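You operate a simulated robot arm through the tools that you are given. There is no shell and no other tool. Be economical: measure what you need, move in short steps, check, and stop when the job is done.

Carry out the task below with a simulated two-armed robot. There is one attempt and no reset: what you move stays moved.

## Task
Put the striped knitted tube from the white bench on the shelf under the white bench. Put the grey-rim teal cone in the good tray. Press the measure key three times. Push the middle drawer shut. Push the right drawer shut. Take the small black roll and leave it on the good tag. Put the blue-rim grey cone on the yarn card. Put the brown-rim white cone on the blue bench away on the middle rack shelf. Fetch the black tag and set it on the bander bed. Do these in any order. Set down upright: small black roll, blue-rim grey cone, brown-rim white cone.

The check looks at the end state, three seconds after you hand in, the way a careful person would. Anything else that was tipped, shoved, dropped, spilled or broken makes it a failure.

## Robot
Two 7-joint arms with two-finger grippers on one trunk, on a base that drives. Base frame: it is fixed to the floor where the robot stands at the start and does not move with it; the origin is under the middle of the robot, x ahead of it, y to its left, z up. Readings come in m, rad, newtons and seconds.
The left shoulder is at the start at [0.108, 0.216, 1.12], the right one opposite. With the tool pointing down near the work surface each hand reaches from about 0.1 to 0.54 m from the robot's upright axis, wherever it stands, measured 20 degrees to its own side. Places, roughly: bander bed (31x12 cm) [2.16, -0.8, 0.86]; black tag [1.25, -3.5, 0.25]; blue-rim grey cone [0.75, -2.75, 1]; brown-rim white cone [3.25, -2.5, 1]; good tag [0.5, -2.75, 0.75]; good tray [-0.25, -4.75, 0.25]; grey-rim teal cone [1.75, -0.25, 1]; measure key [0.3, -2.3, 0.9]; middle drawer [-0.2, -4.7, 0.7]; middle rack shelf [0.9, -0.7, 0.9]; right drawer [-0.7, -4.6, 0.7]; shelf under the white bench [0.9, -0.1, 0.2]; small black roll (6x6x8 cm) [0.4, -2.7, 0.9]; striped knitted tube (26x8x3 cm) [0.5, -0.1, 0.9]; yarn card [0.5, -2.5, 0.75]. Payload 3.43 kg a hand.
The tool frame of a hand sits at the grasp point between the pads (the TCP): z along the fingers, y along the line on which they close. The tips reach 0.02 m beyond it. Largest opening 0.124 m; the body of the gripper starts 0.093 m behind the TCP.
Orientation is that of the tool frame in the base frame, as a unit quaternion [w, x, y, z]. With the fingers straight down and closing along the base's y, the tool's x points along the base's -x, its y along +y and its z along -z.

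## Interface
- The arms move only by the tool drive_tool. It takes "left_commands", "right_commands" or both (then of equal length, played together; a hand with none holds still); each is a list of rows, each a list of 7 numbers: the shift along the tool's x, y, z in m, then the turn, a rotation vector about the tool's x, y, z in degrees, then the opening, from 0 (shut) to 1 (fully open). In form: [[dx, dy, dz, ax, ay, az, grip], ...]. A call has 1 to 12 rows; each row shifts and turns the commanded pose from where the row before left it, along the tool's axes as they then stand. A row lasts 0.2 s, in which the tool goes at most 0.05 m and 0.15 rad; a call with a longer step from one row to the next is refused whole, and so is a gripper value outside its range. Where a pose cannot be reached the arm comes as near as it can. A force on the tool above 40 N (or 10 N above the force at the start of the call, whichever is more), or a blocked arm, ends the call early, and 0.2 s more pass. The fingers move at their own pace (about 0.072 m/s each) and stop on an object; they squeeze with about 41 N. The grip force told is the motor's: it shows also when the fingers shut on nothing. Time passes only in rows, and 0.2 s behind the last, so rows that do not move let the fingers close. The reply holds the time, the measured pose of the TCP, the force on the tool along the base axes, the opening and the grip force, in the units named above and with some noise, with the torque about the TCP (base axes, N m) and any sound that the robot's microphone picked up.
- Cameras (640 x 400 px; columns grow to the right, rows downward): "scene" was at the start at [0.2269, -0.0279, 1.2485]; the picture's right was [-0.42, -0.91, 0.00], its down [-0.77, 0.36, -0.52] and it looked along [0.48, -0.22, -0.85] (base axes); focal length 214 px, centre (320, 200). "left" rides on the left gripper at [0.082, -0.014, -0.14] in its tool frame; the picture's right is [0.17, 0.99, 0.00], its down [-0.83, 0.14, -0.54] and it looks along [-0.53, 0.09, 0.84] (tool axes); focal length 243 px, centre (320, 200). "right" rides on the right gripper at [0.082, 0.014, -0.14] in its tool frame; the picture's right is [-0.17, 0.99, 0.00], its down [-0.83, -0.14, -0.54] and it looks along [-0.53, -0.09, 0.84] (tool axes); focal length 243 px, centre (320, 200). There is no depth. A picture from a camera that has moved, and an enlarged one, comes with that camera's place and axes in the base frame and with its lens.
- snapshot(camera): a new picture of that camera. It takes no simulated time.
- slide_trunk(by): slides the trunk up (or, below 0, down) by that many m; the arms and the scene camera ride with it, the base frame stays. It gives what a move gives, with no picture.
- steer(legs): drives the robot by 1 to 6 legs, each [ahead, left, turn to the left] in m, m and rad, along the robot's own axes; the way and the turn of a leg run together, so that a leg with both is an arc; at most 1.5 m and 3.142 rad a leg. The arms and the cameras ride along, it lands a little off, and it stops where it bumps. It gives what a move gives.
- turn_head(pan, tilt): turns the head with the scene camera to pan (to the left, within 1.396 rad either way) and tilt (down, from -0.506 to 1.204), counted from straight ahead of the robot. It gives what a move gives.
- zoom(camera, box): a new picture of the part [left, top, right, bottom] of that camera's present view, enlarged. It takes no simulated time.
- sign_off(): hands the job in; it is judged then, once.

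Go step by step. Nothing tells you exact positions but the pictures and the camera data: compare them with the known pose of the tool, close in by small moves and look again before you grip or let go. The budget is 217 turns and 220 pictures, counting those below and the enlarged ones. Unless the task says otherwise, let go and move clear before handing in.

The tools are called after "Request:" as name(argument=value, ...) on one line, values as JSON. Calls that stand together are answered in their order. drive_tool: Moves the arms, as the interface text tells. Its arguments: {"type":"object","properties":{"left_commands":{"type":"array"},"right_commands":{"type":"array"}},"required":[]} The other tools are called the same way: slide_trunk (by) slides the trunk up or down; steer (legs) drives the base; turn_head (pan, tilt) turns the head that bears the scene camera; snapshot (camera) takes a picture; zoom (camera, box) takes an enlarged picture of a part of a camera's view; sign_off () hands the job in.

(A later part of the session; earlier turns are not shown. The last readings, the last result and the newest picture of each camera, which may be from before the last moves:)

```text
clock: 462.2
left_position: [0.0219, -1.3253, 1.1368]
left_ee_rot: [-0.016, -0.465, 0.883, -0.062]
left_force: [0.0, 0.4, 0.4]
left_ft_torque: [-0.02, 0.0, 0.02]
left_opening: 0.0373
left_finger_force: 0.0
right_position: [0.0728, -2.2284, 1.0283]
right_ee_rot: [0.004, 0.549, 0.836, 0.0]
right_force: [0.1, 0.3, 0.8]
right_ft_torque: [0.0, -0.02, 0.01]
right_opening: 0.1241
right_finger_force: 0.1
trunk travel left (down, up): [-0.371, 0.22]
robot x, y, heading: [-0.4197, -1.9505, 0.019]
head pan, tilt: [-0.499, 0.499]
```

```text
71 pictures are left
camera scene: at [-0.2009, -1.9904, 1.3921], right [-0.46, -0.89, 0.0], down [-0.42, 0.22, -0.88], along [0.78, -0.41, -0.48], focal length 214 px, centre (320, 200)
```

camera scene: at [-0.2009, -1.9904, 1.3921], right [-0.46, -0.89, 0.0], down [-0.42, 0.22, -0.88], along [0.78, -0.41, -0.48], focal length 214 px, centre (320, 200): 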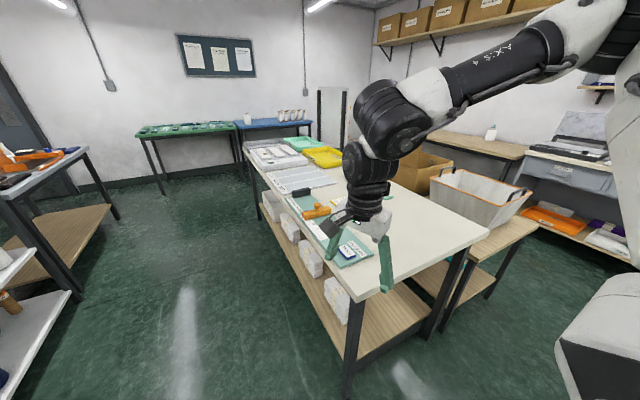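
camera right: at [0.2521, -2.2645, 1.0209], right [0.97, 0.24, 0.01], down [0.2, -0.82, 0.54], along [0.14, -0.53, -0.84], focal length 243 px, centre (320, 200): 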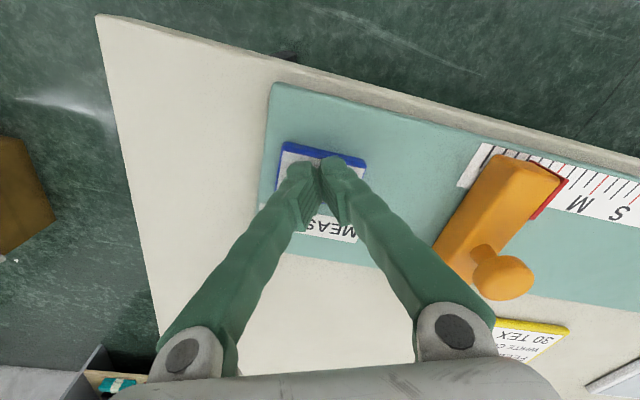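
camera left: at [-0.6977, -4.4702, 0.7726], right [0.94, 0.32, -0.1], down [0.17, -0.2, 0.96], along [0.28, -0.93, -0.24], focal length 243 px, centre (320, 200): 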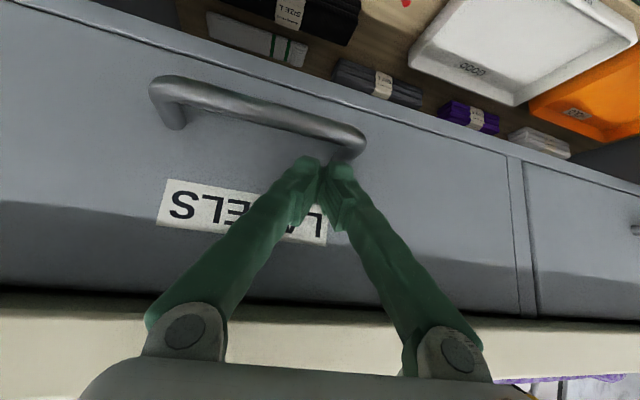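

Request:
steer(legs=[[0, 0.2, 0], [0, 0, -1.587], [0, 1.5, 0], [0, 0.14, 0]])

Request:
drive_tool(right_commands=[[0, 0.03, 0, 0, 0, -8, 1], [0, 0.03, 0, 0, 0, -8, 1], [0, 0.03, 0, 0, 0, -8, 1], [0, 0.02, 0, 0, 0, -8, 1], [-0.02, 0, 0.01, 0, -8, 0, 1], [-0.02, 0, 0.01, 0, -8, 0, 1], [-0.02, 0, 0.0, 0, -8, 0, 1], [-0.02, 0, 0, 0, -8, 0, 1]])

Request:
turn_head(pan=-0.3, tilt=0.7)

Request:
snapshot(camera="scene")

Request:
snapshot(camera="right")

```text
clock: 492.8
left_position: [1.8297, -2.2615, 1.136]
left_ee_rot: [-0.055, 0.318, 0.946, -0.031]
left_force: [0.4, 0.5, -0.4]
left_ft_torque: [0.01, 0.0, 0.04]
left_opening: 0.037
left_finger_force: 0.1
right_position: [0.9265, -2.2737, 1.0297]
right_ee_rot: [0.004, 0.983, 0.181, -0.002]
right_force: [0.5, -0.2, 0.5]
right_ft_torque: [0.01, -0.02, -0.01]
right_opening: 0.1239
right_finger_force: 0.1
trunk travel left (down, up): [-0.371, 0.22]
robot x, y, heading: [1.2218, -1.7948, -1.601]
head pan, tilt: [-0.499, 0.499]
```

```text
clock: 494.6
left_position: [1.8287, -2.2615, 1.1366]
left_ee_rot: [-0.056, 0.317, 0.946, -0.031]
left_force: [-0.5, 0.3, -0.1]
left_ft_torque: [0.0, 0.02, -0.04]
left_opening: 0.0371
left_finger_force: 0.1
right_position: [0.8738, -2.4084, 1.0315]
right_ee_rot: [0.128, 0.859, 0.428, -0.248]
right_force: [0.4, -0.7, -0.1]
right_ft_torque: [0.0, 0.01, 0.02]
right_opening: 0.124
right_finger_force: 0.0
right hand out of reach, approached as far as the arm can: row 3, 4, 5, 6, 7, 8
trunk travel left (down, up): [-0.371, 0.22]
robot x, y, heading: [1.2262, -1.795, -1.601]
head pan, tilt: [-0.499, 0.499]
```

```text
clock: 495.3
left_position: [1.83, -2.2614, 1.1356]
left_ee_rot: [-0.055, 0.317, 0.946, -0.032]
left_force: [-0.6, -0.4, -0.4]
left_ft_torque: [0.02, 0.02, 0.01]
left_opening: 0.0373
left_finger_force: 0.1
right_position: [0.8753, -2.4064, 1.0301]
right_ee_rot: [0.126, 0.86, 0.428, -0.247]
right_force: [0.6, 0.1, 0.8]
right_ft_torque: [0.0, 0.01, -0.03]
right_opening: 0.124
right_finger_force: 0.1
trunk travel left (down, up): [-0.371, 0.22]
robot x, y, heading: [1.2267, -1.7924, -1.594]
head pan, tilt: [-0.3, 0.7]
```

```text
70 pictures are left
camera scene: at [1.192, -2.0116, 1.3745], right [-0.95, 0.32, 0.0], down [0.21, 0.61, -0.77], along [-0.25, -0.72, -0.64], focal length 214 px, centre (320, 200)
```

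scene: 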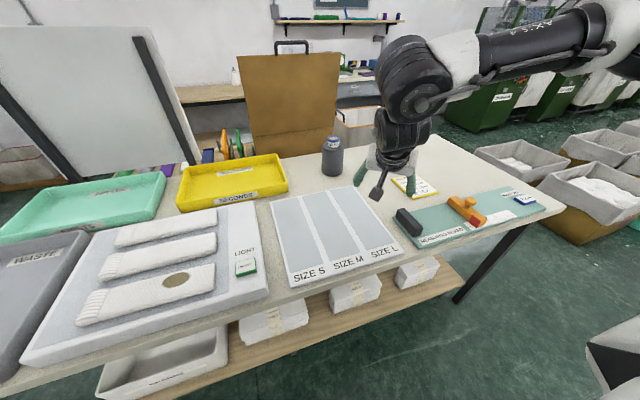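

```text
69 pictures are left
camera right: at [0.9715, -2.3007, 1.1059], right [0.7, -0.71, 0.09], down [-0.37, -0.24, 0.9], along [-0.61, -0.67, -0.43], focal length 243 px, centre (320, 200)
```

right: 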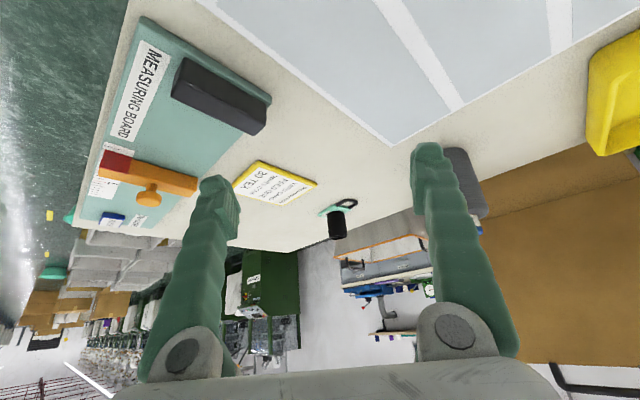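

Request:
steer(legs=[[0.27, 0, 0.025]])

Request:
snapshot(camera="right")

Request:
snapshot(camera="scene")

```text
clock: 497.5
left_position: [1.8398, -2.5136, 1.1366]
left_ee_rot: [-0.054, 0.304, 0.951, -0.033]
left_force: [0.2, 0.1, 0.5]
left_ft_torque: [-0.01, 0.02, 0.02]
left_opening: 0.0372
left_finger_force: 0.0
right_position: [0.8886, -2.6873, 1.03]
right_ee_rot: [0.13, 0.854, 0.44, -0.245]
right_force: [-0.3, -0.4, -0.3]
right_ft_torque: [0.02, -0.01, 0.01]
right_opening: 0.1241
right_finger_force: 0.1
trunk travel left (down, up): [-0.371, 0.22]
robot x, y, heading: [1.2209, -2.0634, -1.569]
head pan, tilt: [-0.3, 0.7]
```

```text
68 pictures are left
camera right: at [0.9828, -2.5779, 1.1061], right [0.72, -0.68, 0.09], down [-0.36, -0.25, 0.9], along [-0.59, -0.68, -0.43], focal length 243 px, centre (320, 200)
```

right: 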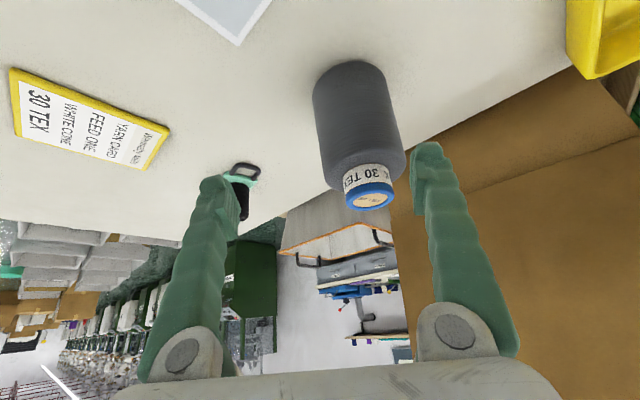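

```text
67 pictures are left
camera scene: at [1.1949, -2.2824, 1.3746], right [-0.96, 0.29, 0.0], down [0.19, 0.62, -0.77], along [-0.23, -0.73, -0.64], focal length 214 px, centre (320, 200)
```

scene: 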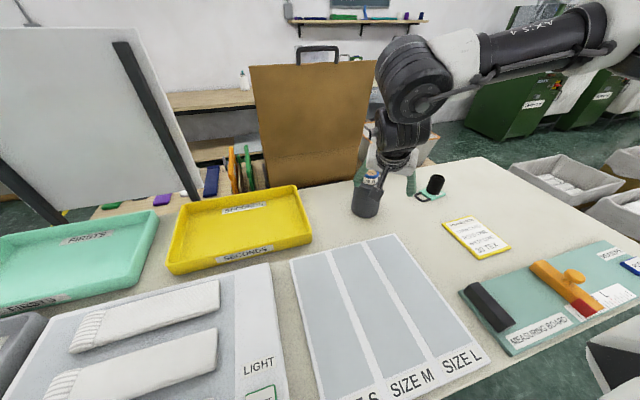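

Request:
drive_tool(right_commands=[[-0.0278, 0.0129, 0.0176, 0, 0, 0, 1], [-0.0278, 0.0129, 0.0176, 0, 0, 0, 1], [-0.0278, 0.0129, 0.0176, 0, 0, 0, 1]])

Request:
snapshot(camera="right")

```text
clock: 498.3
left_position: [1.8396, -2.5143, 1.1369]
left_ee_rot: [-0.055, 0.303, 0.951, -0.033]
left_force: [0.3, -0.4, 0.3]
left_ft_torque: [-0.03, 0.0, 0.02]
left_opening: 0.0373
left_finger_force: 0.2
right_position: [0.863, -2.7628, 1.0252]
right_ee_rot: [0.132, 0.854, 0.438, -0.248]
right_force: [0.0, 0.3, 0.1]
right_ft_torque: [-0.01, 0.0, -0.01]
right_opening: 0.1242
right_finger_force: 0.0
right hand out of reach, approached as far as the arm can: row 3
trunk travel left (down, up): [-0.371, 0.22]
robot x, y, heading: [1.2181, -2.0677, -1.567]
head pan, tilt: [-0.3, 0.7]
```

```text
66 pictures are left
camera right: at [0.9573, -2.6529, 1.101], right [0.72, -0.69, 0.1], down [-0.36, -0.25, 0.9], along [-0.59, -0.68, -0.43], focal length 243 px, centre (320, 200)
```

right: 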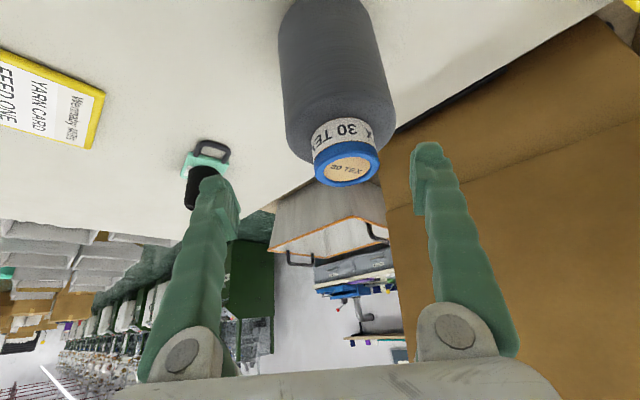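

Request:
drive_tool(right_commands=[[0, 0, 0, 0, -7, 0, 1], [0, 0, 0, 0, -7, 0, 1], [-0.013, 0.006, 0.014, 0, 0, 0, 1], [-0.01, 0.006, 0.012, 0, 0, 0, 1]])

Request:
snapshot(camera="right")

```text
clock: 499.3
left_position: [1.8388, -2.5139, 1.1362]
left_ee_rot: [-0.055, 0.304, 0.951, -0.032]
left_force: [0.1, 0.7, 0.0]
left_ft_torque: [0.02, -0.03, 0.02]
left_opening: 0.0371
left_finger_force: 0.2
right_position: [0.8364, -2.7991, 1.023]
right_ee_rot: [0.182, 0.818, 0.421, -0.348]
right_force: [-0.5, 0.3, -0.2]
right_ft_torque: [-0.01, 0.01, -0.02]
right_opening: 0.124
right_finger_force: 0.1
right hand out of reach, approached as far as the arm can: row 2
trunk travel left (down, up): [-0.371, 0.22]
robot x, y, heading: [1.2241, -2.0613, -1.566]
head pan, tilt: [-0.3, 0.7]
```

```text
65 pictures are left
camera right: at [0.9388, -2.6779, 1.0621], right [0.74, -0.66, 0.13], down [-0.23, -0.07, 0.97], along [-0.64, -0.75, -0.2], focal length 243 px, centre (320, 200)
```

right: 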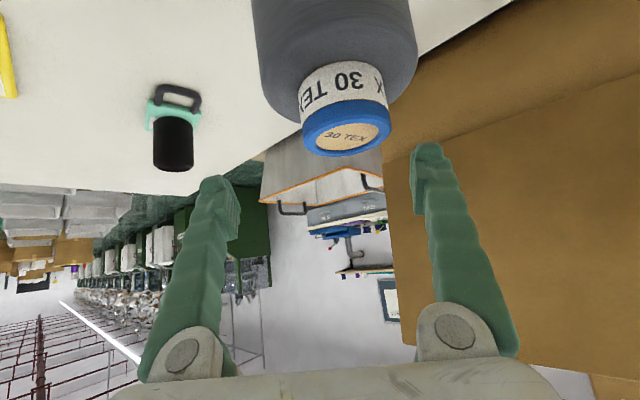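

Request:
drive_tool(right_commands=[[0.0115, 0.0214, -0.0118, 0, 0, 0, 1], [0.0134, 0, 0.0128, 0, 0, 0, 1], [0.0134, 0, 0.0128, 0, 0, 0, 1]])

Request:
snapshot(camera="right")

```text
clock: 500.1
left_position: [1.8398, -2.5143, 1.1361]
left_ee_rot: [-0.055, 0.304, 0.951, -0.031]
left_force: [-0.1, 1.4, 0.0]
left_ft_torque: [0.01, 0.02, 0.02]
left_opening: 0.0372
left_finger_force: 0.0
right_position: [0.8443, -2.7956, 0.9848]
right_ee_rot: [0.183, 0.818, 0.421, -0.348]
right_force: [0.1, -0.3, -0.1]
right_ft_torque: [-0.02, 0.01, 0.01]
right_opening: 0.1239
right_finger_force: 0.0
right hand out of reach, approached as far as the arm can: row 1
trunk travel left (down, up): [-0.371, 0.22]
robot x, y, heading: [1.221, -2.0623, -1.57]
head pan, tilt: [-0.3, 0.7]
```

```text
64 pictures are left
camera right: at [0.9464, -2.6752, 1.0229], right [0.74, -0.66, 0.13], down [-0.22, -0.07, 0.97], along [-0.64, -0.74, -0.2], focal length 243 px, centre (320, 200)
```

right: 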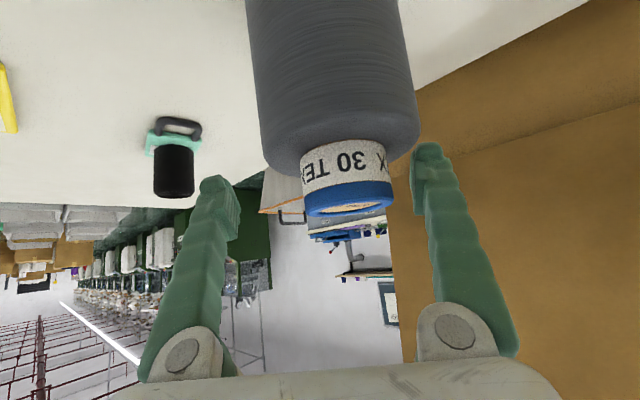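

Request:
steer(legs=[[0.008, 0.014, 0]])

Request:
snapshot(camera="right")

```text
clock: 501.0
left_position: [1.8519, -2.5216, 1.137]
left_ee_rot: [-0.054, 0.304, 0.951, -0.033]
left_force: [0.0, 1.0, 0.2]
left_ft_torque: [0.02, -0.04, 0.0]
left_opening: 0.0371
left_finger_force: 0.0
right_position: [0.8574, -2.8036, 0.9843]
right_ee_rot: [0.183, 0.818, 0.421, -0.348]
right_force: [0.4, 0.9, 1.0]
right_ft_torque: [0.01, -0.07, 0.03]
right_opening: 0.124
right_finger_force: 0.1
trunk travel left (down, up): [-0.371, 0.22]
robot x, y, heading: [1.234, -2.0673, -1.572]
head pan, tilt: [-0.3, 0.7]
```

```text
63 pictures are left
camera right: at [0.959, -2.6821, 1.0233], right [0.74, -0.66, 0.13], down [-0.23, -0.07, 0.97], along [-0.64, -0.75, -0.2], focal length 243 px, centre (320, 200)
```

right: 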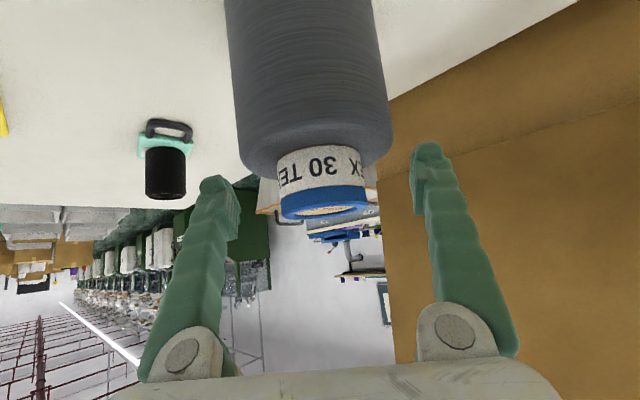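

Request:
drive_tool(right_commands=[[-0.0022, 0, -0.0021, 0, 0, 0, 1], [0, 0, 0, 0, 0, 0, 0], [0, 0, 0, 0, 0, 0, 0], [0, 0, 0, 0, 0, 0, 0], [0, 0, 0, 0, 0, 0, 0]])

Request:
drive_tool(right_commands=[[-0.007, 0, -0.007, 0, 0, 0, 0], [-0.015, 0, -0.014, 0, 0, 0, 0], [-0.022, 0, -0.021, 0, 0, 0, 0]])

Request:
snapshot(camera="right")

```text
clock: 502.2
left_position: [1.8546, -2.5212, 1.1366]
left_ee_rot: [-0.056, 0.303, 0.951, -0.034]
left_force: [0.1, 0.6, -0.3]
left_ft_torque: [-0.01, 0.0, -0.02]
left_opening: 0.0374
left_finger_force: 0.1
right_position: [0.8611, -2.8039, 0.9941]
right_ee_rot: [0.185, 0.817, 0.419, -0.35]
right_force: [-1.2, -7.7, 27.4]
right_ft_torque: [0.25, 0.51, 0.13]
right_opening: 0.0399
right_finger_force: 40.9
trunk travel left (down, up): [-0.371, 0.22]
robot x, y, heading: [1.2394, -2.0694, -1.565]
head pan, tilt: [-0.3, 0.7]
```

```text
clock: 503.0
left_position: [1.8537, -2.5215, 1.1373]
left_ee_rot: [-0.055, 0.303, 0.951, -0.033]
left_force: [0.9, 0.7, 0.7]
left_ft_torque: [-0.03, 0.05, -0.02]
left_opening: 0.0368
left_finger_force: 0.2
right_position: [0.8548, -2.8028, 1.0493]
right_ee_rot: [0.184, 0.817, 0.423, -0.346]
right_force: [0.2, -0.7, -3.2]
right_ft_torque: [-0.02, 0.03, -0.02]
right_opening: 0.0396
right_finger_force: 41.3
trunk travel left (down, up): [-0.371, 0.22]
robot x, y, heading: [1.2361, -2.0712, -1.568]
head pan, tilt: [-0.3, 0.7]
```

```text
62 pictures are left
camera right: at [0.9563, -2.6818, 1.0878], right [0.74, -0.66, 0.13], down [-0.23, -0.07, 0.97], along [-0.63, -0.75, -0.2], focal length 243 px, centre (320, 200)
```

right: 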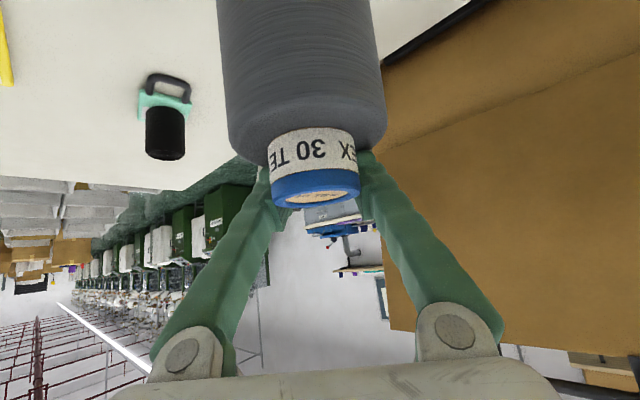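

Request:
steer(legs=[[-0.215, 0, 0], [0, -0.26, 0]])

Request:
snapshot(camera="right")

Request:
snapshot(camera="scene")

```text
clock: 508.6
left_position: [1.5906, -2.3112, 1.1362]
left_ee_rot: [-0.055, 0.304, 0.951, -0.032]
left_force: [-0.8, -0.3, 0.4]
left_ft_torque: [-0.02, 0.01, 0.0]
left_opening: 0.0373
left_finger_force: 0.1
right_position: [0.5925, -2.5904, 1.0496]
right_ee_rot: [0.185, 0.817, 0.421, -0.347]
right_force: [0.3, -0.6, -3.9]
right_ft_torque: [-0.06, 0.03, 0.05]
right_opening: 0.0396
right_finger_force: 40.7
trunk travel left (down, up): [-0.371, 0.22]
robot x, y, heading: [0.9746, -1.8579, -1.57]
head pan, tilt: [-0.3, 0.7]
```

```text
61 pictures are left
camera right: at [0.6929, -2.4701, 1.0876], right [0.74, -0.66, 0.13], down [-0.23, -0.07, 0.97], along [-0.63, -0.75, -0.2], focal length 243 px, centre (320, 200)
```

right: 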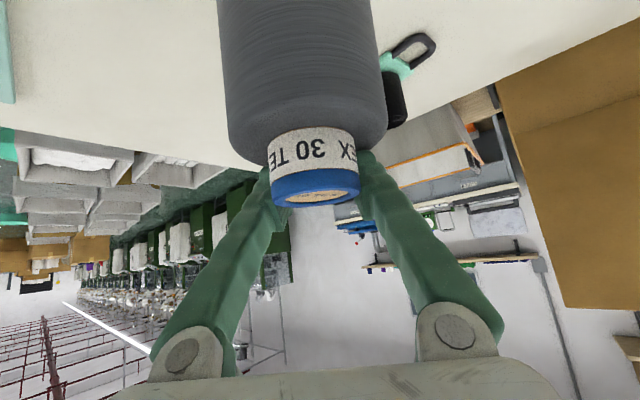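

```text
60 pictures are left
camera scene: at [0.9458, -2.0784, 1.3744], right [-0.96, 0.3, 0.0], down [0.19, 0.62, -0.76], along [-0.23, -0.73, -0.64], focal length 214 px, centre (320, 200)
```

scene: 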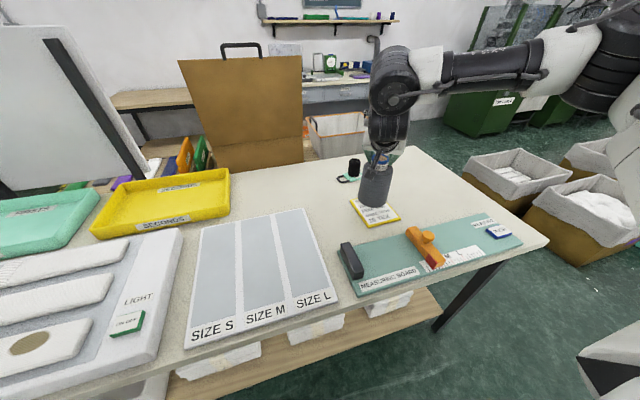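

Request:
drive_tool(right_commands=[[0.017, -0.005, 0.018, 0, 0, 0, 0], [0.0145, -0.005, 0.0138, 0, 0, 0, 0], [0.003, 0, 0.003, 0, 0, 0, 0]])

Request:
snapshot(camera="scene")

```text
clock: 509.4
left_position: [1.5904, -2.3076, 1.1363]
left_ee_rot: [-0.054, 0.304, 0.95, -0.033]
left_force: [-0.3, -0.1, -0.2]
left_ft_torque: [0.0, -0.02, -0.02]
left_opening: 0.0371
left_finger_force: 0.0
right_position: [0.5838, -2.5856, 1.0032]
right_ee_rot: [0.187, 0.816, 0.421, -0.349]
right_force: [-0.5, 1.9, 16.3]
right_ft_torque: [0.85, 0.61, -0.07]
right_opening: 0.0397
right_finger_force: 41.3
trunk travel left (down, up): [-0.371, 0.22]
robot x, y, heading: [0.9746, -1.8562, -1.57]
head pan, tilt: [-0.3, 0.7]
```

```text
59 pictures are left
camera scene: at [0.9467, -2.0762, 1.375], right [-0.96, 0.3, 0.0], down [0.19, 0.61, -0.77], along [-0.23, -0.73, -0.64], focal length 214 px, centre (320, 200)
```

scene: 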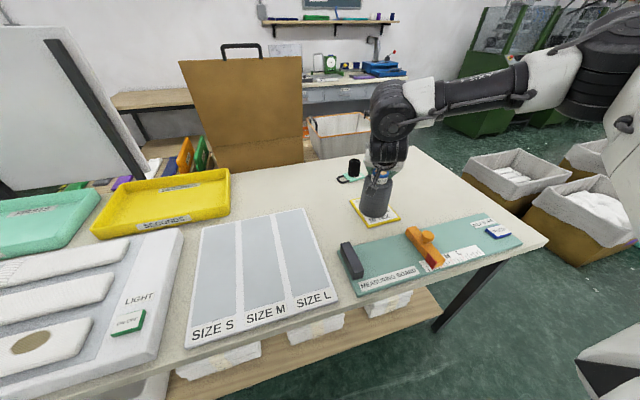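

Request:
drive_tool(right_commands=[[-0.002, 0, -0.002, 0, 0, 0, 0.0], [0, 0, 0, 0, 0, 0, 0.5], [0, 0, 0, 0, 0, 0, 1], [0, 0, 0, 0, 0, 0, 1], [0, 0, 0, 0, 0, 0, 1]])

Request:
snapshot(camera="right")

```text
clock: 510.6
left_position: [1.5905, -2.3102, 1.1368]
left_ee_rot: [-0.055, 0.305, 0.95, -0.033]
left_force: [-0.3, 0.3, 0.1]
left_ft_torque: [-0.02, -0.02, 0.02]
left_opening: 0.0371
left_finger_force: 0.1
right_position: [0.5828, -2.5855, 1.0014]
right_ee_rot: [0.184, 0.818, 0.422, -0.345]
right_force: [0.3, -0.1, 0.1]
right_ft_torque: [0.01, 0.03, 0.04]
right_opening: 0.1239
right_finger_force: 0.0
trunk travel left (down, up): [-0.371, 0.22]
robot x, y, heading: [0.973, -1.8582, -1.572]
head pan, tilt: [-0.3, 0.7]
```

```text
58 pictures are left
camera right: at [0.6843, -2.4646, 1.0406], right [0.74, -0.66, 0.13], down [-0.23, -0.07, 0.97], along [-0.63, -0.75, -0.2], focal length 243 px, centre (320, 200)
```

right: 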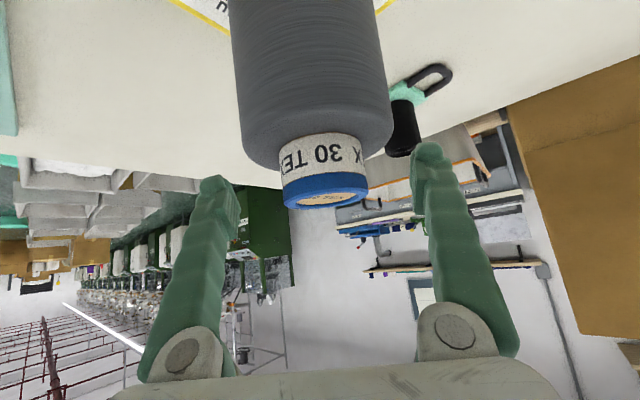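

Request:
drive_tool(right_commands=[[-0.025, 0, -0.024, 0, 0, 0, 1], [-0.025, 0, -0.024, 0, 0, 0, 1], [-0.025, 0, -0.024, 0, 0, 0, 1]])

Request:
steer(legs=[[-0.2, 0, 0]])

Request:
zoom(camera="scene", box=[280, 140, 520, 290])

```text
clock: 511.4
left_position: [1.5895, -2.3096, 1.1365]
left_ee_rot: [-0.055, 0.304, 0.951, -0.033]
left_force: [-0.1, -0.4, -0.3]
left_ft_torque: [-0.02, 0.01, -0.01]
left_opening: 0.0374
left_finger_force: 0.1
right_position: [0.5849, -2.5844, 1.1082]
right_ee_rot: [0.185, 0.818, 0.42, -0.346]
right_force: [-0.7, 0.0, -0.2]
right_ft_torque: [-0.02, 0.01, 0.0]
right_opening: 0.124
right_finger_force: 0.1
trunk travel left (down, up): [-0.371, 0.22]
robot x, y, heading: [0.9735, -1.8557, -1.572]
head pan, tilt: [-0.3, 0.7]
```

```text
clock: 513.2
left_position: [1.5891, -2.1157, 1.1358]
left_ee_rot: [-0.055, 0.306, 0.95, -0.031]
left_force: [-0.2, 1.2, -0.6]
left_ft_torque: [0.0, -0.02, -0.02]
left_opening: 0.0372
left_finger_force: 0.0
right_position: [0.58, -2.3865, 1.1066]
right_ee_rot: [0.185, 0.818, 0.42, -0.347]
right_force: [0.7, 0.0, 0.4]
right_ft_torque: [0.02, 0.04, 0.03]
right_opening: 0.1239
right_finger_force: 0.1
trunk travel left (down, up): [-0.371, 0.22]
robot x, y, heading: [0.9724, -1.6593, -1.571]
head pan, tilt: [-0.3, 0.7]
```

```text
2.67 times, centred on (400, 215) of scene
camera zoom: at [0.9452, -1.8808, 1.3743], right [-0.95, 0.3, 0.0], down [0.19, 0.61, -0.76], along [-0.23, -0.73, -0.64], focal length 572 px, centre (107, 160)
```

zoom: 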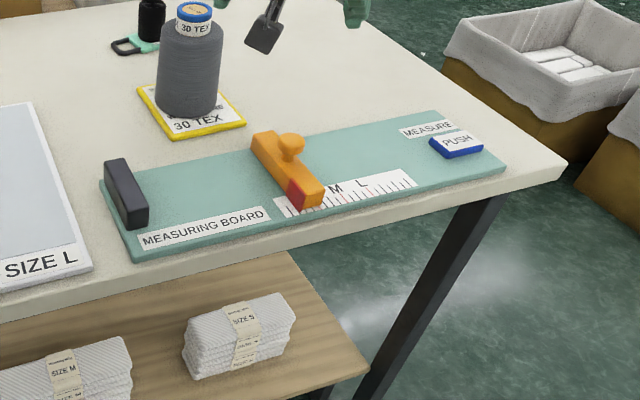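

Request:
drive_tool(right_commands=[[0.02, 0, -0.02, 0, 8, 0, 1], [0.02, 0, -0.02, 0, 8, 0, 1], [0.02, 0, -0.02, 0, 8, 0, 1], [0.02, 0, 0, 0, 8, 0, 1], [0.02, 0, 0, 0, 8, 0, 1], [0, 0, 0, 0, 5, 0, 1]])

Request:
steer(legs=[[0, 1.4, 0], [0, 0, 1.571]])

Request:
turn_head(pan=-0.5, tilt=0.45)

Request:
snapshot(camera="scene")

```text
clock: 514.6
left_position: [1.5887, -2.1168, 1.1362]
left_ee_rot: [-0.056, 0.307, 0.95, -0.033]
left_force: [-0.4, -0.6, 0.5]
left_ft_torque: [0.01, 0.02, 0.01]
left_opening: 0.037
left_finger_force: 0.1
right_position: [0.6625, -2.2308, 1.0807]
right_ee_rot: [0.012, 0.89, 0.457, -0.007]
right_force: [0.4, 0.4, -0.3]
right_ft_torque: [0.02, 0.02, 0.0]
right_opening: 0.1242
right_finger_force: 0.1
right hand out of reach, approached as far as the arm can: row 1, 2, 3, 4, 5, 6
trunk travel left (down, up): [-0.371, 0.22]
robot x, y, heading: [0.9718, -1.6615, -1.575]
head pan, tilt: [-0.3, 0.7]
```

```text
clock: 538.8
left_position: [2.855, -1.0715, 1.1369]
left_ee_rot: [-0.017, -0.442, 0.895, -0.062]
left_force: [-0.1, 0.8, -0.6]
left_ft_torque: [0.0, -0.01, 0.04]
left_opening: 0.0375
left_finger_force: 0.1
right_position: [2.947, -2.0011, 1.0807]
right_ee_rot: [0.014, 0.32, 0.947, 0.003]
right_force: [-0.5, -1.4, -0.6]
right_ft_torque: [0.05, 0.01, 0.02]
right_opening: 0.1241
right_finger_force: 0.1
trunk travel left (down, up): [-0.371, 0.22]
robot x, y, heading: [2.382, -1.6737, -0.03]
head pan, tilt: [-0.3, 0.7]
```

```text
clock: 539.6
left_position: [2.8555, -1.0723, 1.137]
left_ee_rot: [-0.017, -0.442, 0.894, -0.062]
left_force: [-0.3, -0.5, 0.5]
left_ft_torque: [0.05, 0.01, 0.02]
left_opening: 0.0372
left_finger_force: 0.1
right_position: [2.9468, -2.0009, 1.0816]
right_ee_rot: [0.014, 0.32, 0.947, 0.003]
right_force: [-0.2, 0.2, 0.3]
right_ft_torque: [-0.01, -0.01, -0.02]
right_opening: 0.124
right_finger_force: 0.0
trunk travel left (down, up): [-0.371, 0.22]
robot x, y, heading: [2.3854, -1.6752, -0.027]
head pan, tilt: [-0.499, 0.45]
```

```text
56 pictures are left
camera scene: at [2.6012, -1.7253, 1.3966], right [-0.51, -0.86, 0.0], down [-0.38, 0.22, -0.9], along [0.78, -0.46, -0.44], focal length 214 px, centre (320, 200)
```

scene: 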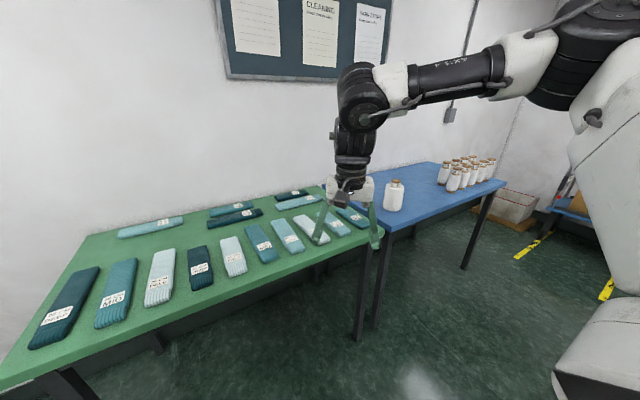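

Request:
drive_tool(right_commands=[[0, 0, -0.03, 0, 0, 0, 1], [0, 0, -0.03, 0, 0, 0, 1]])

Request:
steer(legs=[[0, -0.62, 0.03], [0.27, 0, 0]])

Request:
snapshot(camera="right")

Request:
snapshot(camera="scene")

```text
clock: 540.2
left_position: [2.8534, -1.0728, 1.1371]
left_ee_rot: [-0.016, -0.442, 0.895, -0.062]
left_force: [-0.6, 0.9, 0.4]
left_ft_torque: [0.01, -0.03, 0.01]
left_opening: 0.0372
left_finger_force: 0.1
right_position: [2.9261, -1.9939, 1.1331]
right_ee_rot: [0.016, 0.322, 0.947, 0.004]
right_force: [0.1, -1.0, -0.7]
right_ft_torque: [-0.02, 0.0, 0.01]
right_opening: 0.1242
right_finger_force: 0.1
right hand out of reach, approached as far as the arm can: row 1, 2
trunk travel left (down, up): [-0.371, 0.22]
robot x, y, heading: [2.3863, -1.6744, -0.03]
head pan, tilt: [-0.499, 0.45]
```

```text
clock: 550.9
left_position: [3.1031, -1.6997, 1.1367]
left_ee_rot: [-0.016, -0.45, 0.891, -0.061]
left_force: [0.4, -0.3, -0.8]
left_ft_torque: [-0.01, -0.01, 0.02]
left_opening: 0.037
left_finger_force: 0.1
right_position: [3.1895, -2.6201, 1.1318]
right_ee_rot: [0.016, 0.313, 0.95, 0.003]
right_force: [0.3, 0.6, -0.2]
right_ft_torque: [0.01, -0.01, 0.04]
right_opening: 0.1239
right_finger_force: 0.1
trunk travel left (down, up): [-0.371, 0.22]
robot x, y, heading: [2.6397, -2.3112, -0.014]
head pan, tilt: [-0.499, 0.45]
```

```text
55 pictures are left
camera right: at [3.1255, -2.56, 1.2706], right [0.72, 0.69, 0.02], down [0.57, -0.61, 0.56], along [0.4, -0.39, -0.83], focal length 243 px, centre (320, 200)
```

right: 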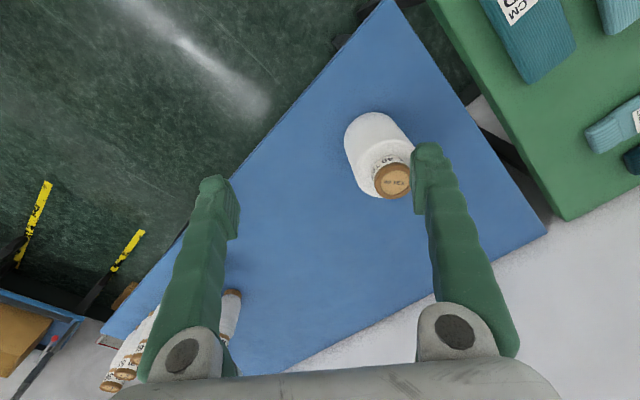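

```text
54 pictures are left
camera scene: at [2.8594, -2.3564, 1.3968], right [-0.49, -0.87, 0.0], down [-0.38, 0.21, -0.9], along [0.78, -0.44, -0.43], focal length 214 px, centre (320, 200)
```

scene: 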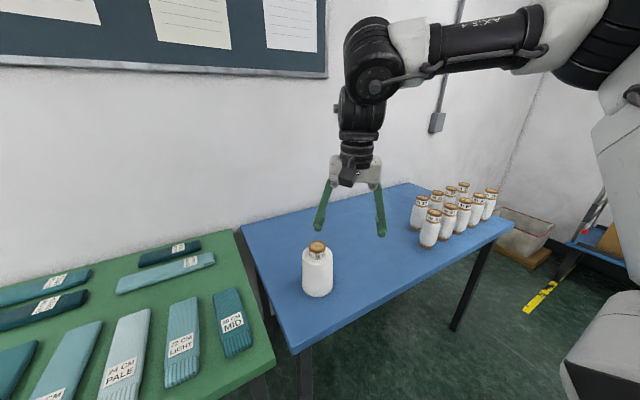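

Request:
steer(legs=[[0.11, 0.02, 0]])

Request:
drive_tool(right_commands=[[0, 0, 0.03, 0, 0, 0, 1], [0, 0, 0.03, 0, 0, 0, 1]])

Request:
snapshot(camera="right")

```text
clock: 552.2
left_position: [3.2129, -1.6824, 1.137]
left_ee_rot: [-0.015, -0.449, 0.891, -0.061]
left_force: [0.0, 0.1, 0.4]
left_ft_torque: [0.02, -0.05, 0.0]
left_opening: 0.0369
left_finger_force: 0.1
right_position: [3.2979, -2.602, 1.1322]
right_ee_rot: [0.016, 0.315, 0.949, 0.005]
right_force: [0.1, 0.3, 0.6]
right_ft_torque: [-0.01, -0.03, 0.01]
right_opening: 0.1239
right_finger_force: 0.1
trunk travel left (down, up): [-0.371, 0.22]
robot x, y, heading: [2.7499, -2.2956, -0.02]
head pan, tilt: [-0.499, 0.45]
```

```text
clock: 552.8
left_position: [3.2148, -1.6824, 1.1364]
left_ee_rot: [-0.017, -0.45, 0.891, -0.061]
left_force: [-0.3, -0.3, -0.2]
left_ft_torque: [-0.01, 0.04, 0.0]
left_opening: 0.0371
left_finger_force: 0.1
right_position: [3.3026, -2.6026, 1.0715]
right_ee_rot: [0.016, 0.315, 0.949, 0.005]
right_force: [-0.2, -0.4, -0.2]
right_ft_torque: [0.0, 0.0, 0.01]
right_opening: 0.1241
right_finger_force: 0.1
trunk travel left (down, up): [-0.371, 0.22]
robot x, y, heading: [2.75, -2.2919, -0.011]
head pan, tilt: [-0.499, 0.45]
```

```text
53 pictures are left
camera right: at [3.239, -2.543, 1.2107], right [0.72, 0.69, 0.02], down [0.56, -0.61, 0.56], along [0.4, -0.39, -0.83], focal length 243 px, centre (320, 200)
```

right: 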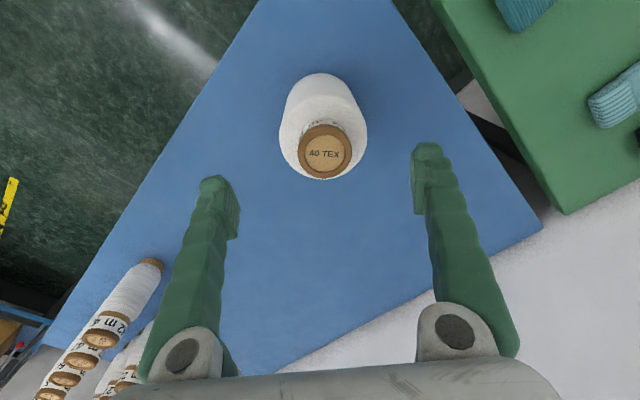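

Request:
drive_tool(right_commands=[[-0.001, 0.003, 0.03, 0, 0, 0, 1], [0, 0.002, 0.03, 0, 0, 0, 1], [0, 0, 0.026, 0, 0, 0, 1]])

Request:
snapshot(camera="right")

```text
clock: 553.6
left_position: [3.2147, -1.6817, 1.1366]
left_ee_rot: [-0.017, -0.45, 0.891, -0.062]
left_force: [0.4, 0.3, -0.5]
left_ft_torque: [0.03, -0.03, -0.01]
left_opening: 0.0374
left_finger_force: 0.0
right_position: [3.3075, -2.6012, 0.9869]
right_ee_rot: [0.016, 0.314, 0.949, 0.005]
right_force: [-0.3, 0.7, 0.1]
right_ft_torque: [0.0, -0.01, -0.01]
right_opening: 0.1241
right_finger_force: 0.1
trunk travel left (down, up): [-0.371, 0.22]
robot x, y, heading: [2.7482, -2.2926, -0.017]
head pan, tilt: [-0.499, 0.45]
```

```text
52 pictures are left
camera right: at [3.2449, -2.5411, 1.1241], right [0.72, 0.69, 0.02], down [0.56, -0.61, 0.56], along [0.4, -0.39, -0.83], focal length 243 px, centre (320, 200)
```

right: 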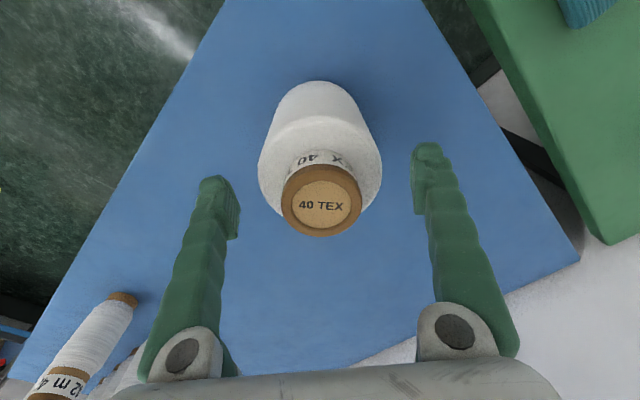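

Request:
drive_tool(right_commands=[[0, 0, 0.005, 0, 0, 0, 1], [0, 0, 0, 0, 0, 0, 0], [0, 0, 0, 0, 0, 0, 0], [0, 0, 0, 0, 0, 0, 0], [0, 0, 0, 0, 0, 0, 0]])

Request:
drive_tool(right_commands=[[0, 0, -0.01, 0, 0, 0, 0], [0, 0, -0.03, 0, 0, 0, 0], [0, 0, -0.04, 0, 0, 0, 0]])

Request:
snapshot(camera="right")

```text
clock: 554.8
left_position: [3.2145, -1.6821, 1.1367]
left_ee_rot: [-0.016, -0.45, 0.891, -0.061]
left_force: [-0.2, 0.7, 0.2]
left_ft_torque: [0.0, -0.02, 0.04]
left_opening: 0.0373
left_finger_force: 0.1
right_position: [3.3071, -2.5987, 0.9804]
right_ee_rot: [0.016, 0.314, 0.949, 0.005]
right_force: [1.0, -1.9, -0.3]
right_ft_torque: [-0.05, -0.06, -0.06]
right_opening: 0.0903
right_finger_force: 41.3
trunk travel left (down, up): [-0.371, 0.22]
robot x, y, heading: [2.7513, -2.293, -0.014]
head pan, tilt: [-0.499, 0.45]
```

```text
clock: 555.6
left_position: [3.2138, -1.6819, 1.1374]
left_ee_rot: [-0.015, -0.449, 0.891, -0.061]
left_force: [0.1, -0.2, 0.2]
left_ft_torque: [-0.02, 0.0, -0.01]
left_opening: 0.037
left_finger_force: 0.1
right_position: [3.3051, -2.6013, 1.0592]
right_ee_rot: [0.016, 0.313, 0.949, 0.004]
right_force: [0.1, 0.5, -2.5]
right_ft_torque: [0.0, 0.0, 0.01]
right_opening: 0.0904
right_finger_force: 40.4
trunk travel left (down, up): [-0.371, 0.22]
robot x, y, heading: [2.7527, -2.2911, -0.017]
head pan, tilt: [-0.499, 0.45]
```

```text
51 pictures are left
camera right: at [3.2413, -2.5412, 1.1994], right [0.72, 0.69, 0.02], down [0.56, -0.61, 0.56], along [0.4, -0.39, -0.83], focal length 243 px, centre (320, 200)
```

right: 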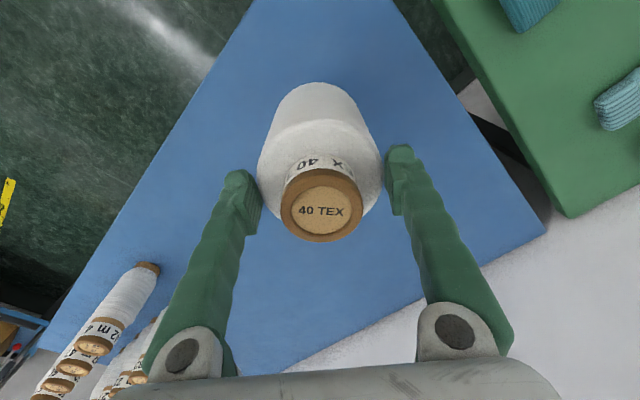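

Request:
steer(legs=[[-0.35, 0, 0], [0, 0.62, 0], [0, 0, 1.585], [0, 1.1, 0]])

Request:
turn_head(pan=-0.1, tilt=0.5)

Request:
snapshot(camera="scene")

```text
clock: 586.5
left_position: [0.7024, -1.1417, 1.1357]
left_ee_rot: [-0.032, 0.942, -0.328, 0.056]
left_force: [0.0, 1.2, 0.2]
left_ft_torque: [-0.02, -0.02, 0.01]
left_opening: 0.0373
left_finger_force: 0.2
right_position: [1.6245, -1.0827, 1.0594]
right_ee_rot: [0.009, -0.434, 0.901, 0.014]
right_force: [0.0, 0.6, -2.6]
right_ft_torque: [-0.05, 0.0, 0.03]
right_opening: 0.0903
right_finger_force: 40.4
trunk travel left (down, up): [-0.371, 0.22]
robot x, y, heading: [1.2958, -1.6266, 1.515]
head pan, tilt: [-0.499, 0.45]
```

```text
clock: 587.4
left_position: [0.7022, -1.1426, 1.1366]
left_ee_rot: [-0.032, 0.942, -0.329, 0.056]
left_force: [0.7, -0.3, -0.1]
left_ft_torque: [0.03, -0.02, -0.03]
left_opening: 0.0372
left_finger_force: 0.1
right_position: [1.6251, -1.0833, 1.0597]
right_ee_rot: [0.008, -0.434, 0.901, 0.015]
right_force: [-0.3, 0.3, -2.5]
right_ft_torque: [-0.03, -0.03, 0.0]
right_opening: 0.0902
right_finger_force: 41.0
trunk travel left (down, up): [-0.371, 0.22]
robot x, y, heading: [1.298, -1.6266, 1.518]
head pan, tilt: [-0.099, 0.499]
```

```text
50 pictures are left
camera scene: at [1.3164, -1.395, 1.3921], right [0.99, -0.15, 0.0], down [-0.07, -0.47, -0.88], along [0.13, 0.87, -0.48], focal length 214 px, centre (320, 200)
```

scene: 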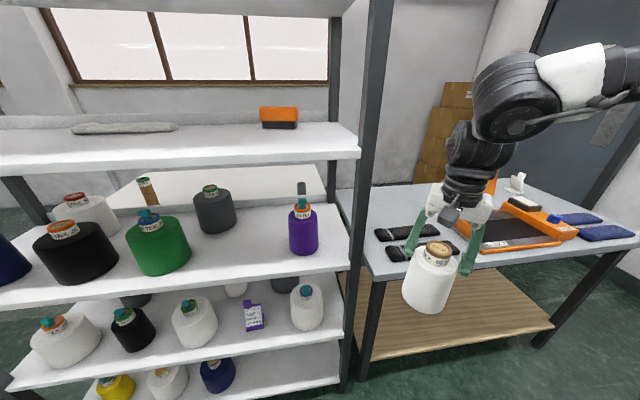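

Request:
steer(legs=[[0, -1.1, 0], [0, 0, -1.53], [0, -0.63, 0], [0.3, 0, 0]])

Request:
snapshot(camera="right")

```text
clock: 617.9
left_position: [3.1524, -1.7147, 1.1377]
left_ee_rot: [-0.016, -0.443, 0.894, -0.062]
left_force: [-0.8, 0.0, 0.4]
left_ft_torque: [-0.01, -0.01, 0.0]
left_opening: 0.0372
left_finger_force: 0.0
right_position: [3.23, -2.6346, 1.0606]
right_ee_rot: [0.016, 0.32, 0.947, 0.005]
right_force: [0.0, -0.2, -2.9]
right_ft_torque: [0.02, -0.01, -0.02]
right_opening: 0.0481
right_finger_force: 41.7
trunk travel left (down, up): [-0.371, 0.22]
robot x, y, heading: [2.6812, -2.3197, -0.035]
head pan, tilt: [-0.099, 0.499]
```

```text
49 pictures are left
camera right: at [3.168, -2.5748, 1.1988], right [0.73, 0.68, 0.02], down [0.56, -0.61, 0.56], along [0.4, -0.4, -0.83], focal length 243 px, centre (320, 200)
```

right: 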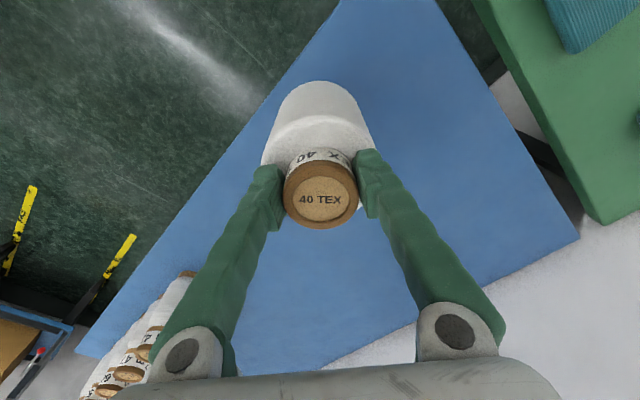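

Request:
steer(legs=[[0.07, 0, 0.03]])

Request:
drive_tool(right_commands=[[0, 0, 0.03, 0, 0, 0, 0], [0, 0, 0.025, 0, 0, 0, 0], [0, 0, 0.005, 0, 0, 0, 0], [0, 0, 0.005, 0, 0, 0, 0], [0, 0, 0.004, 0, 0, 0, 0], [0, 0, 0.004, 0, 0, 0, 0]])

```text
clock: 619.0
left_position: [3.2037, -1.7027, 1.1368]
left_ee_rot: [-0.016, -0.456, 0.888, -0.062]
left_force: [0.1, 0.2, -0.5]
left_ft_torque: [0.0, 0.04, 0.0]
left_opening: 0.0373
left_finger_force: 0.1
right_position: [3.3078, -2.6209, 1.0605]
right_ee_rot: [0.016, 0.307, 0.952, 0.004]
right_force: [0.2, -0.6, -2.8]
right_ft_torque: [0.0, 0.01, 0.0]
right_opening: 0.0479
right_finger_force: 40.6
trunk travel left (down, up): [-0.371, 0.22]
robot x, y, heading: [2.7524, -2.3216, -0.002]
head pan, tilt: [-0.099, 0.499]
```

```text
clock: 620.4
left_position: [3.2023, -1.7014, 1.1371]
left_ee_rot: [-0.015, -0.455, 0.888, -0.062]
left_force: [-0.4, 1.2, -1.0]
left_ft_torque: [0.01, 0.03, -0.02]
left_opening: 0.0374
left_finger_force: 0.0
right_position: [3.3114, -2.618, 0.9912]
right_ee_rot: [0.02, 0.307, 0.951, 0.006]
right_force: [3.4, 2.2, 32.8]
right_ft_torque: [-0.1, -0.21, 0.0]
right_opening: 0.0484
right_finger_force: 40.6
trunk travel left (down, up): [-0.371, 0.22]
robot x, y, heading: [2.7544, -2.3212, -0.004]
head pan, tilt: [-0.099, 0.499]
```

Request:
drive_tool(right_commands=[[0, 0, -0.002, 0, 0, 0, 0], [0, 0, 0, 0, 0, 0, 0.6], [0, 0, 0, 0, 0, 0, 1], [0, 0, 0, 0, 0, 0, 1], [0, 0, 0, 0, 0, 0, 1], [0, 0, -0.04, 0, 0, 0, 1], [0, 0, -0.04, 0, 0, 0, 1], [0, 0, -0.03, 0, 0, 0, 1]])

Request:
steer(legs=[[-0.12, 0.03, 0]])

Request:
drive_tool(right_commands=[[0, 0, 0, 0, -7.5, 0, 1], [0, 0, 0, 0, -7.5, 0, 1], [0, 0, 0, 0, -7.5, 0, 1], [0, 0, 0, 0, -7.5, 0, 1], [0, 0, 0, 0, -7.5, 0, 1], [0, 0, 0, 0, -7.5, 0, 1]])

Request:
snapshot(camera="right")

```text
clock: 622.2
left_position: [3.2033, -1.7024, 1.1369]
left_ee_rot: [-0.016, -0.456, 0.888, -0.062]
left_force: [0.6, 0.5, 0.1]
left_ft_torque: [-0.01, -0.02, -0.01]
left_opening: 0.0372
left_finger_force: 0.0
right_position: [3.3071, -2.6196, 1.0979]
right_ee_rot: [0.016, 0.307, 0.951, 0.005]
right_force: [0.2, 0.3, -0.7]
right_ft_torque: [-0.02, 0.01, 0.02]
right_opening: 0.1238
right_finger_force: 0.0
trunk travel left (down, up): [-0.371, 0.22]
robot x, y, heading: [2.7483, -2.3204, -0.005]
head pan, tilt: [-0.099, 0.499]
```

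```text
clock: 623.6
left_position: [3.0888, -1.673, 1.1355]
left_ee_rot: [-0.017, -0.455, 0.888, -0.06]
left_force: [0.3, 0.5, -0.5]
left_ft_torque: [0.02, 0.02, -0.03]
left_opening: 0.0374
left_finger_force: 0.0
right_position: [3.1907, -2.5895, 1.0977]
right_ee_rot: [0.015, 0.308, 0.951, 0.005]
right_force: [0.4, 0.4, 0.2]
right_ft_torque: [0.01, 0.02, 0.01]
right_opening: 0.124
right_finger_force: 0.2
trunk travel left (down, up): [-0.371, 0.22]
robot x, y, heading: [2.6304, -2.2906, -0.003]
head pan, tilt: [-0.099, 0.499]
```

```text
clock: 625.0
left_position: [3.0865, -1.6725, 1.1361]
left_ee_rot: [-0.015, -0.455, 0.888, -0.061]
left_force: [0.5, 0.1, 0.0]
left_ft_torque: [0.02, -0.03, 0.01]
left_opening: 0.0373
left_finger_force: 0.0
right_position: [3.1921, -2.6696, 1.1057]
right_ee_rot: [0.377, 0.284, 0.875, -0.107]
right_force: [0.3, -0.2, 0.1]
right_ft_torque: [0.0, 0.0, -0.01]
right_opening: 0.124
right_finger_force: 0.0
right hand out of reach, approached as far as the arm can: row 4, 5, 6
trunk travel left (down, up): [-0.371, 0.22]
robot x, y, heading: [2.6341, -2.2898, -0.007]
head pan, tilt: [-0.099, 0.499]
```

```text
48 pictures are left
camera right: at [3.0694, -2.5692, 1.1447], right [0.66, 0.74, 0.15], down [0.06, -0.24, 0.97], along [0.75, -0.63, -0.2], focal length 243 px, centre (320, 200)
```

right: 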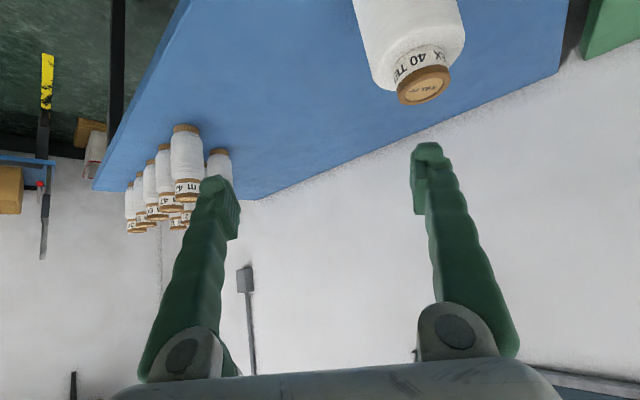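

Request:
drive_tool(right_commands=[[0.02, 0.034, 0.0, 0, 0, 0, 1], [0.02, 0.034, 0.0, 0, 0, 0, 1], [0.04, 0.016, 0.025, 0, 0, 0, 1], [0.04, 0.016, 0.03, 0, 0, 0, 1], [0.035, 0, 0.03, 0, 0, 0, 1]])

Request:
snapshot(camera="right")

```text
refused: row 4 steps farther than a row can; nothing moved
```

```text
47 pictures are left
camera right: at [3.0694, -2.5692, 1.1447], right [0.66, 0.74, 0.15], down [0.06, -0.24, 0.97], along [0.75, -0.63, -0.2], focal length 243 px, centre (320, 200)
```

right: 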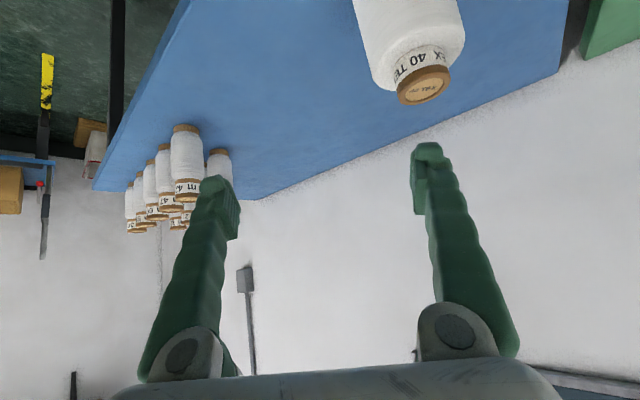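

Request:
drive_tool(right_commands=[[0.02, 0.034, 0.0, 0, 0, 0, 1], [0.02, 0.034, 0.0, 0, 0, 0, 1], [0.032, 0.016, 0.022, 0, 0, 0, 1], [0.032, 0.016, 0.022, 0, 0, 0, 1], [0.031, 0, 0.023, 0, 0, 0, 1], [0.031, 0, 0.023, 0, 0, 0, 1]])

Request:
snapshot(camera="right")

```text
clock: 626.2
left_position: [3.086, -1.6732, 1.1363]
left_ee_rot: [-0.015, -0.455, 0.888, -0.062]
left_force: [-0.4, -0.1, -0.4]
left_ft_torque: [0.0, 0.01, 0.0]
left_opening: 0.0375
left_finger_force: 0.0
right_position: [3.2397, -2.6779, 0.9883]
right_ee_rot: [0.385, 0.284, 0.871, -0.108]
right_force: [-5.0, 1.0, 8.7]
right_ft_torque: [0.5, -0.26, 0.31]
right_opening: 0.1239
right_finger_force: 0.1
right hand out of reach, approached as far as the arm can: row 1, 2, 3, 4, 5, 6
trunk travel left (down, up): [-0.371, 0.22]
robot x, y, heading: [2.6312, -2.289, -0.001]
head pan, tilt: [-0.099, 0.499]
stopped in row 6 (right hand): the force on the tool passed its limit at 123 N (the readings are from after the stop); the commanded pose is now the measured one
```

```text
46 pictures are left
camera right: at [3.1174, -2.5775, 1.0244], right [0.66, 0.73, 0.15], down [0.04, -0.24, 0.97], along [0.75, -0.64, -0.19], focal length 243 px, centre (320, 200)
```

right: 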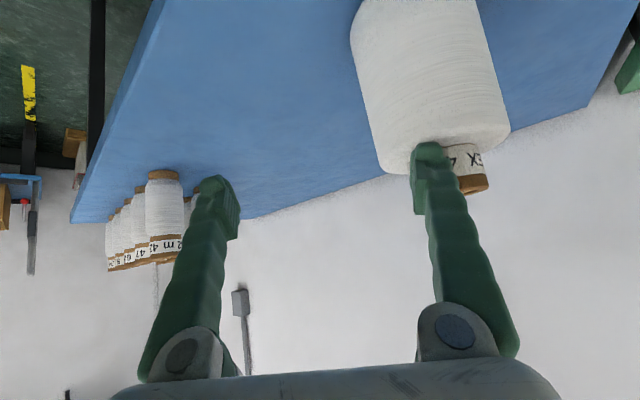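

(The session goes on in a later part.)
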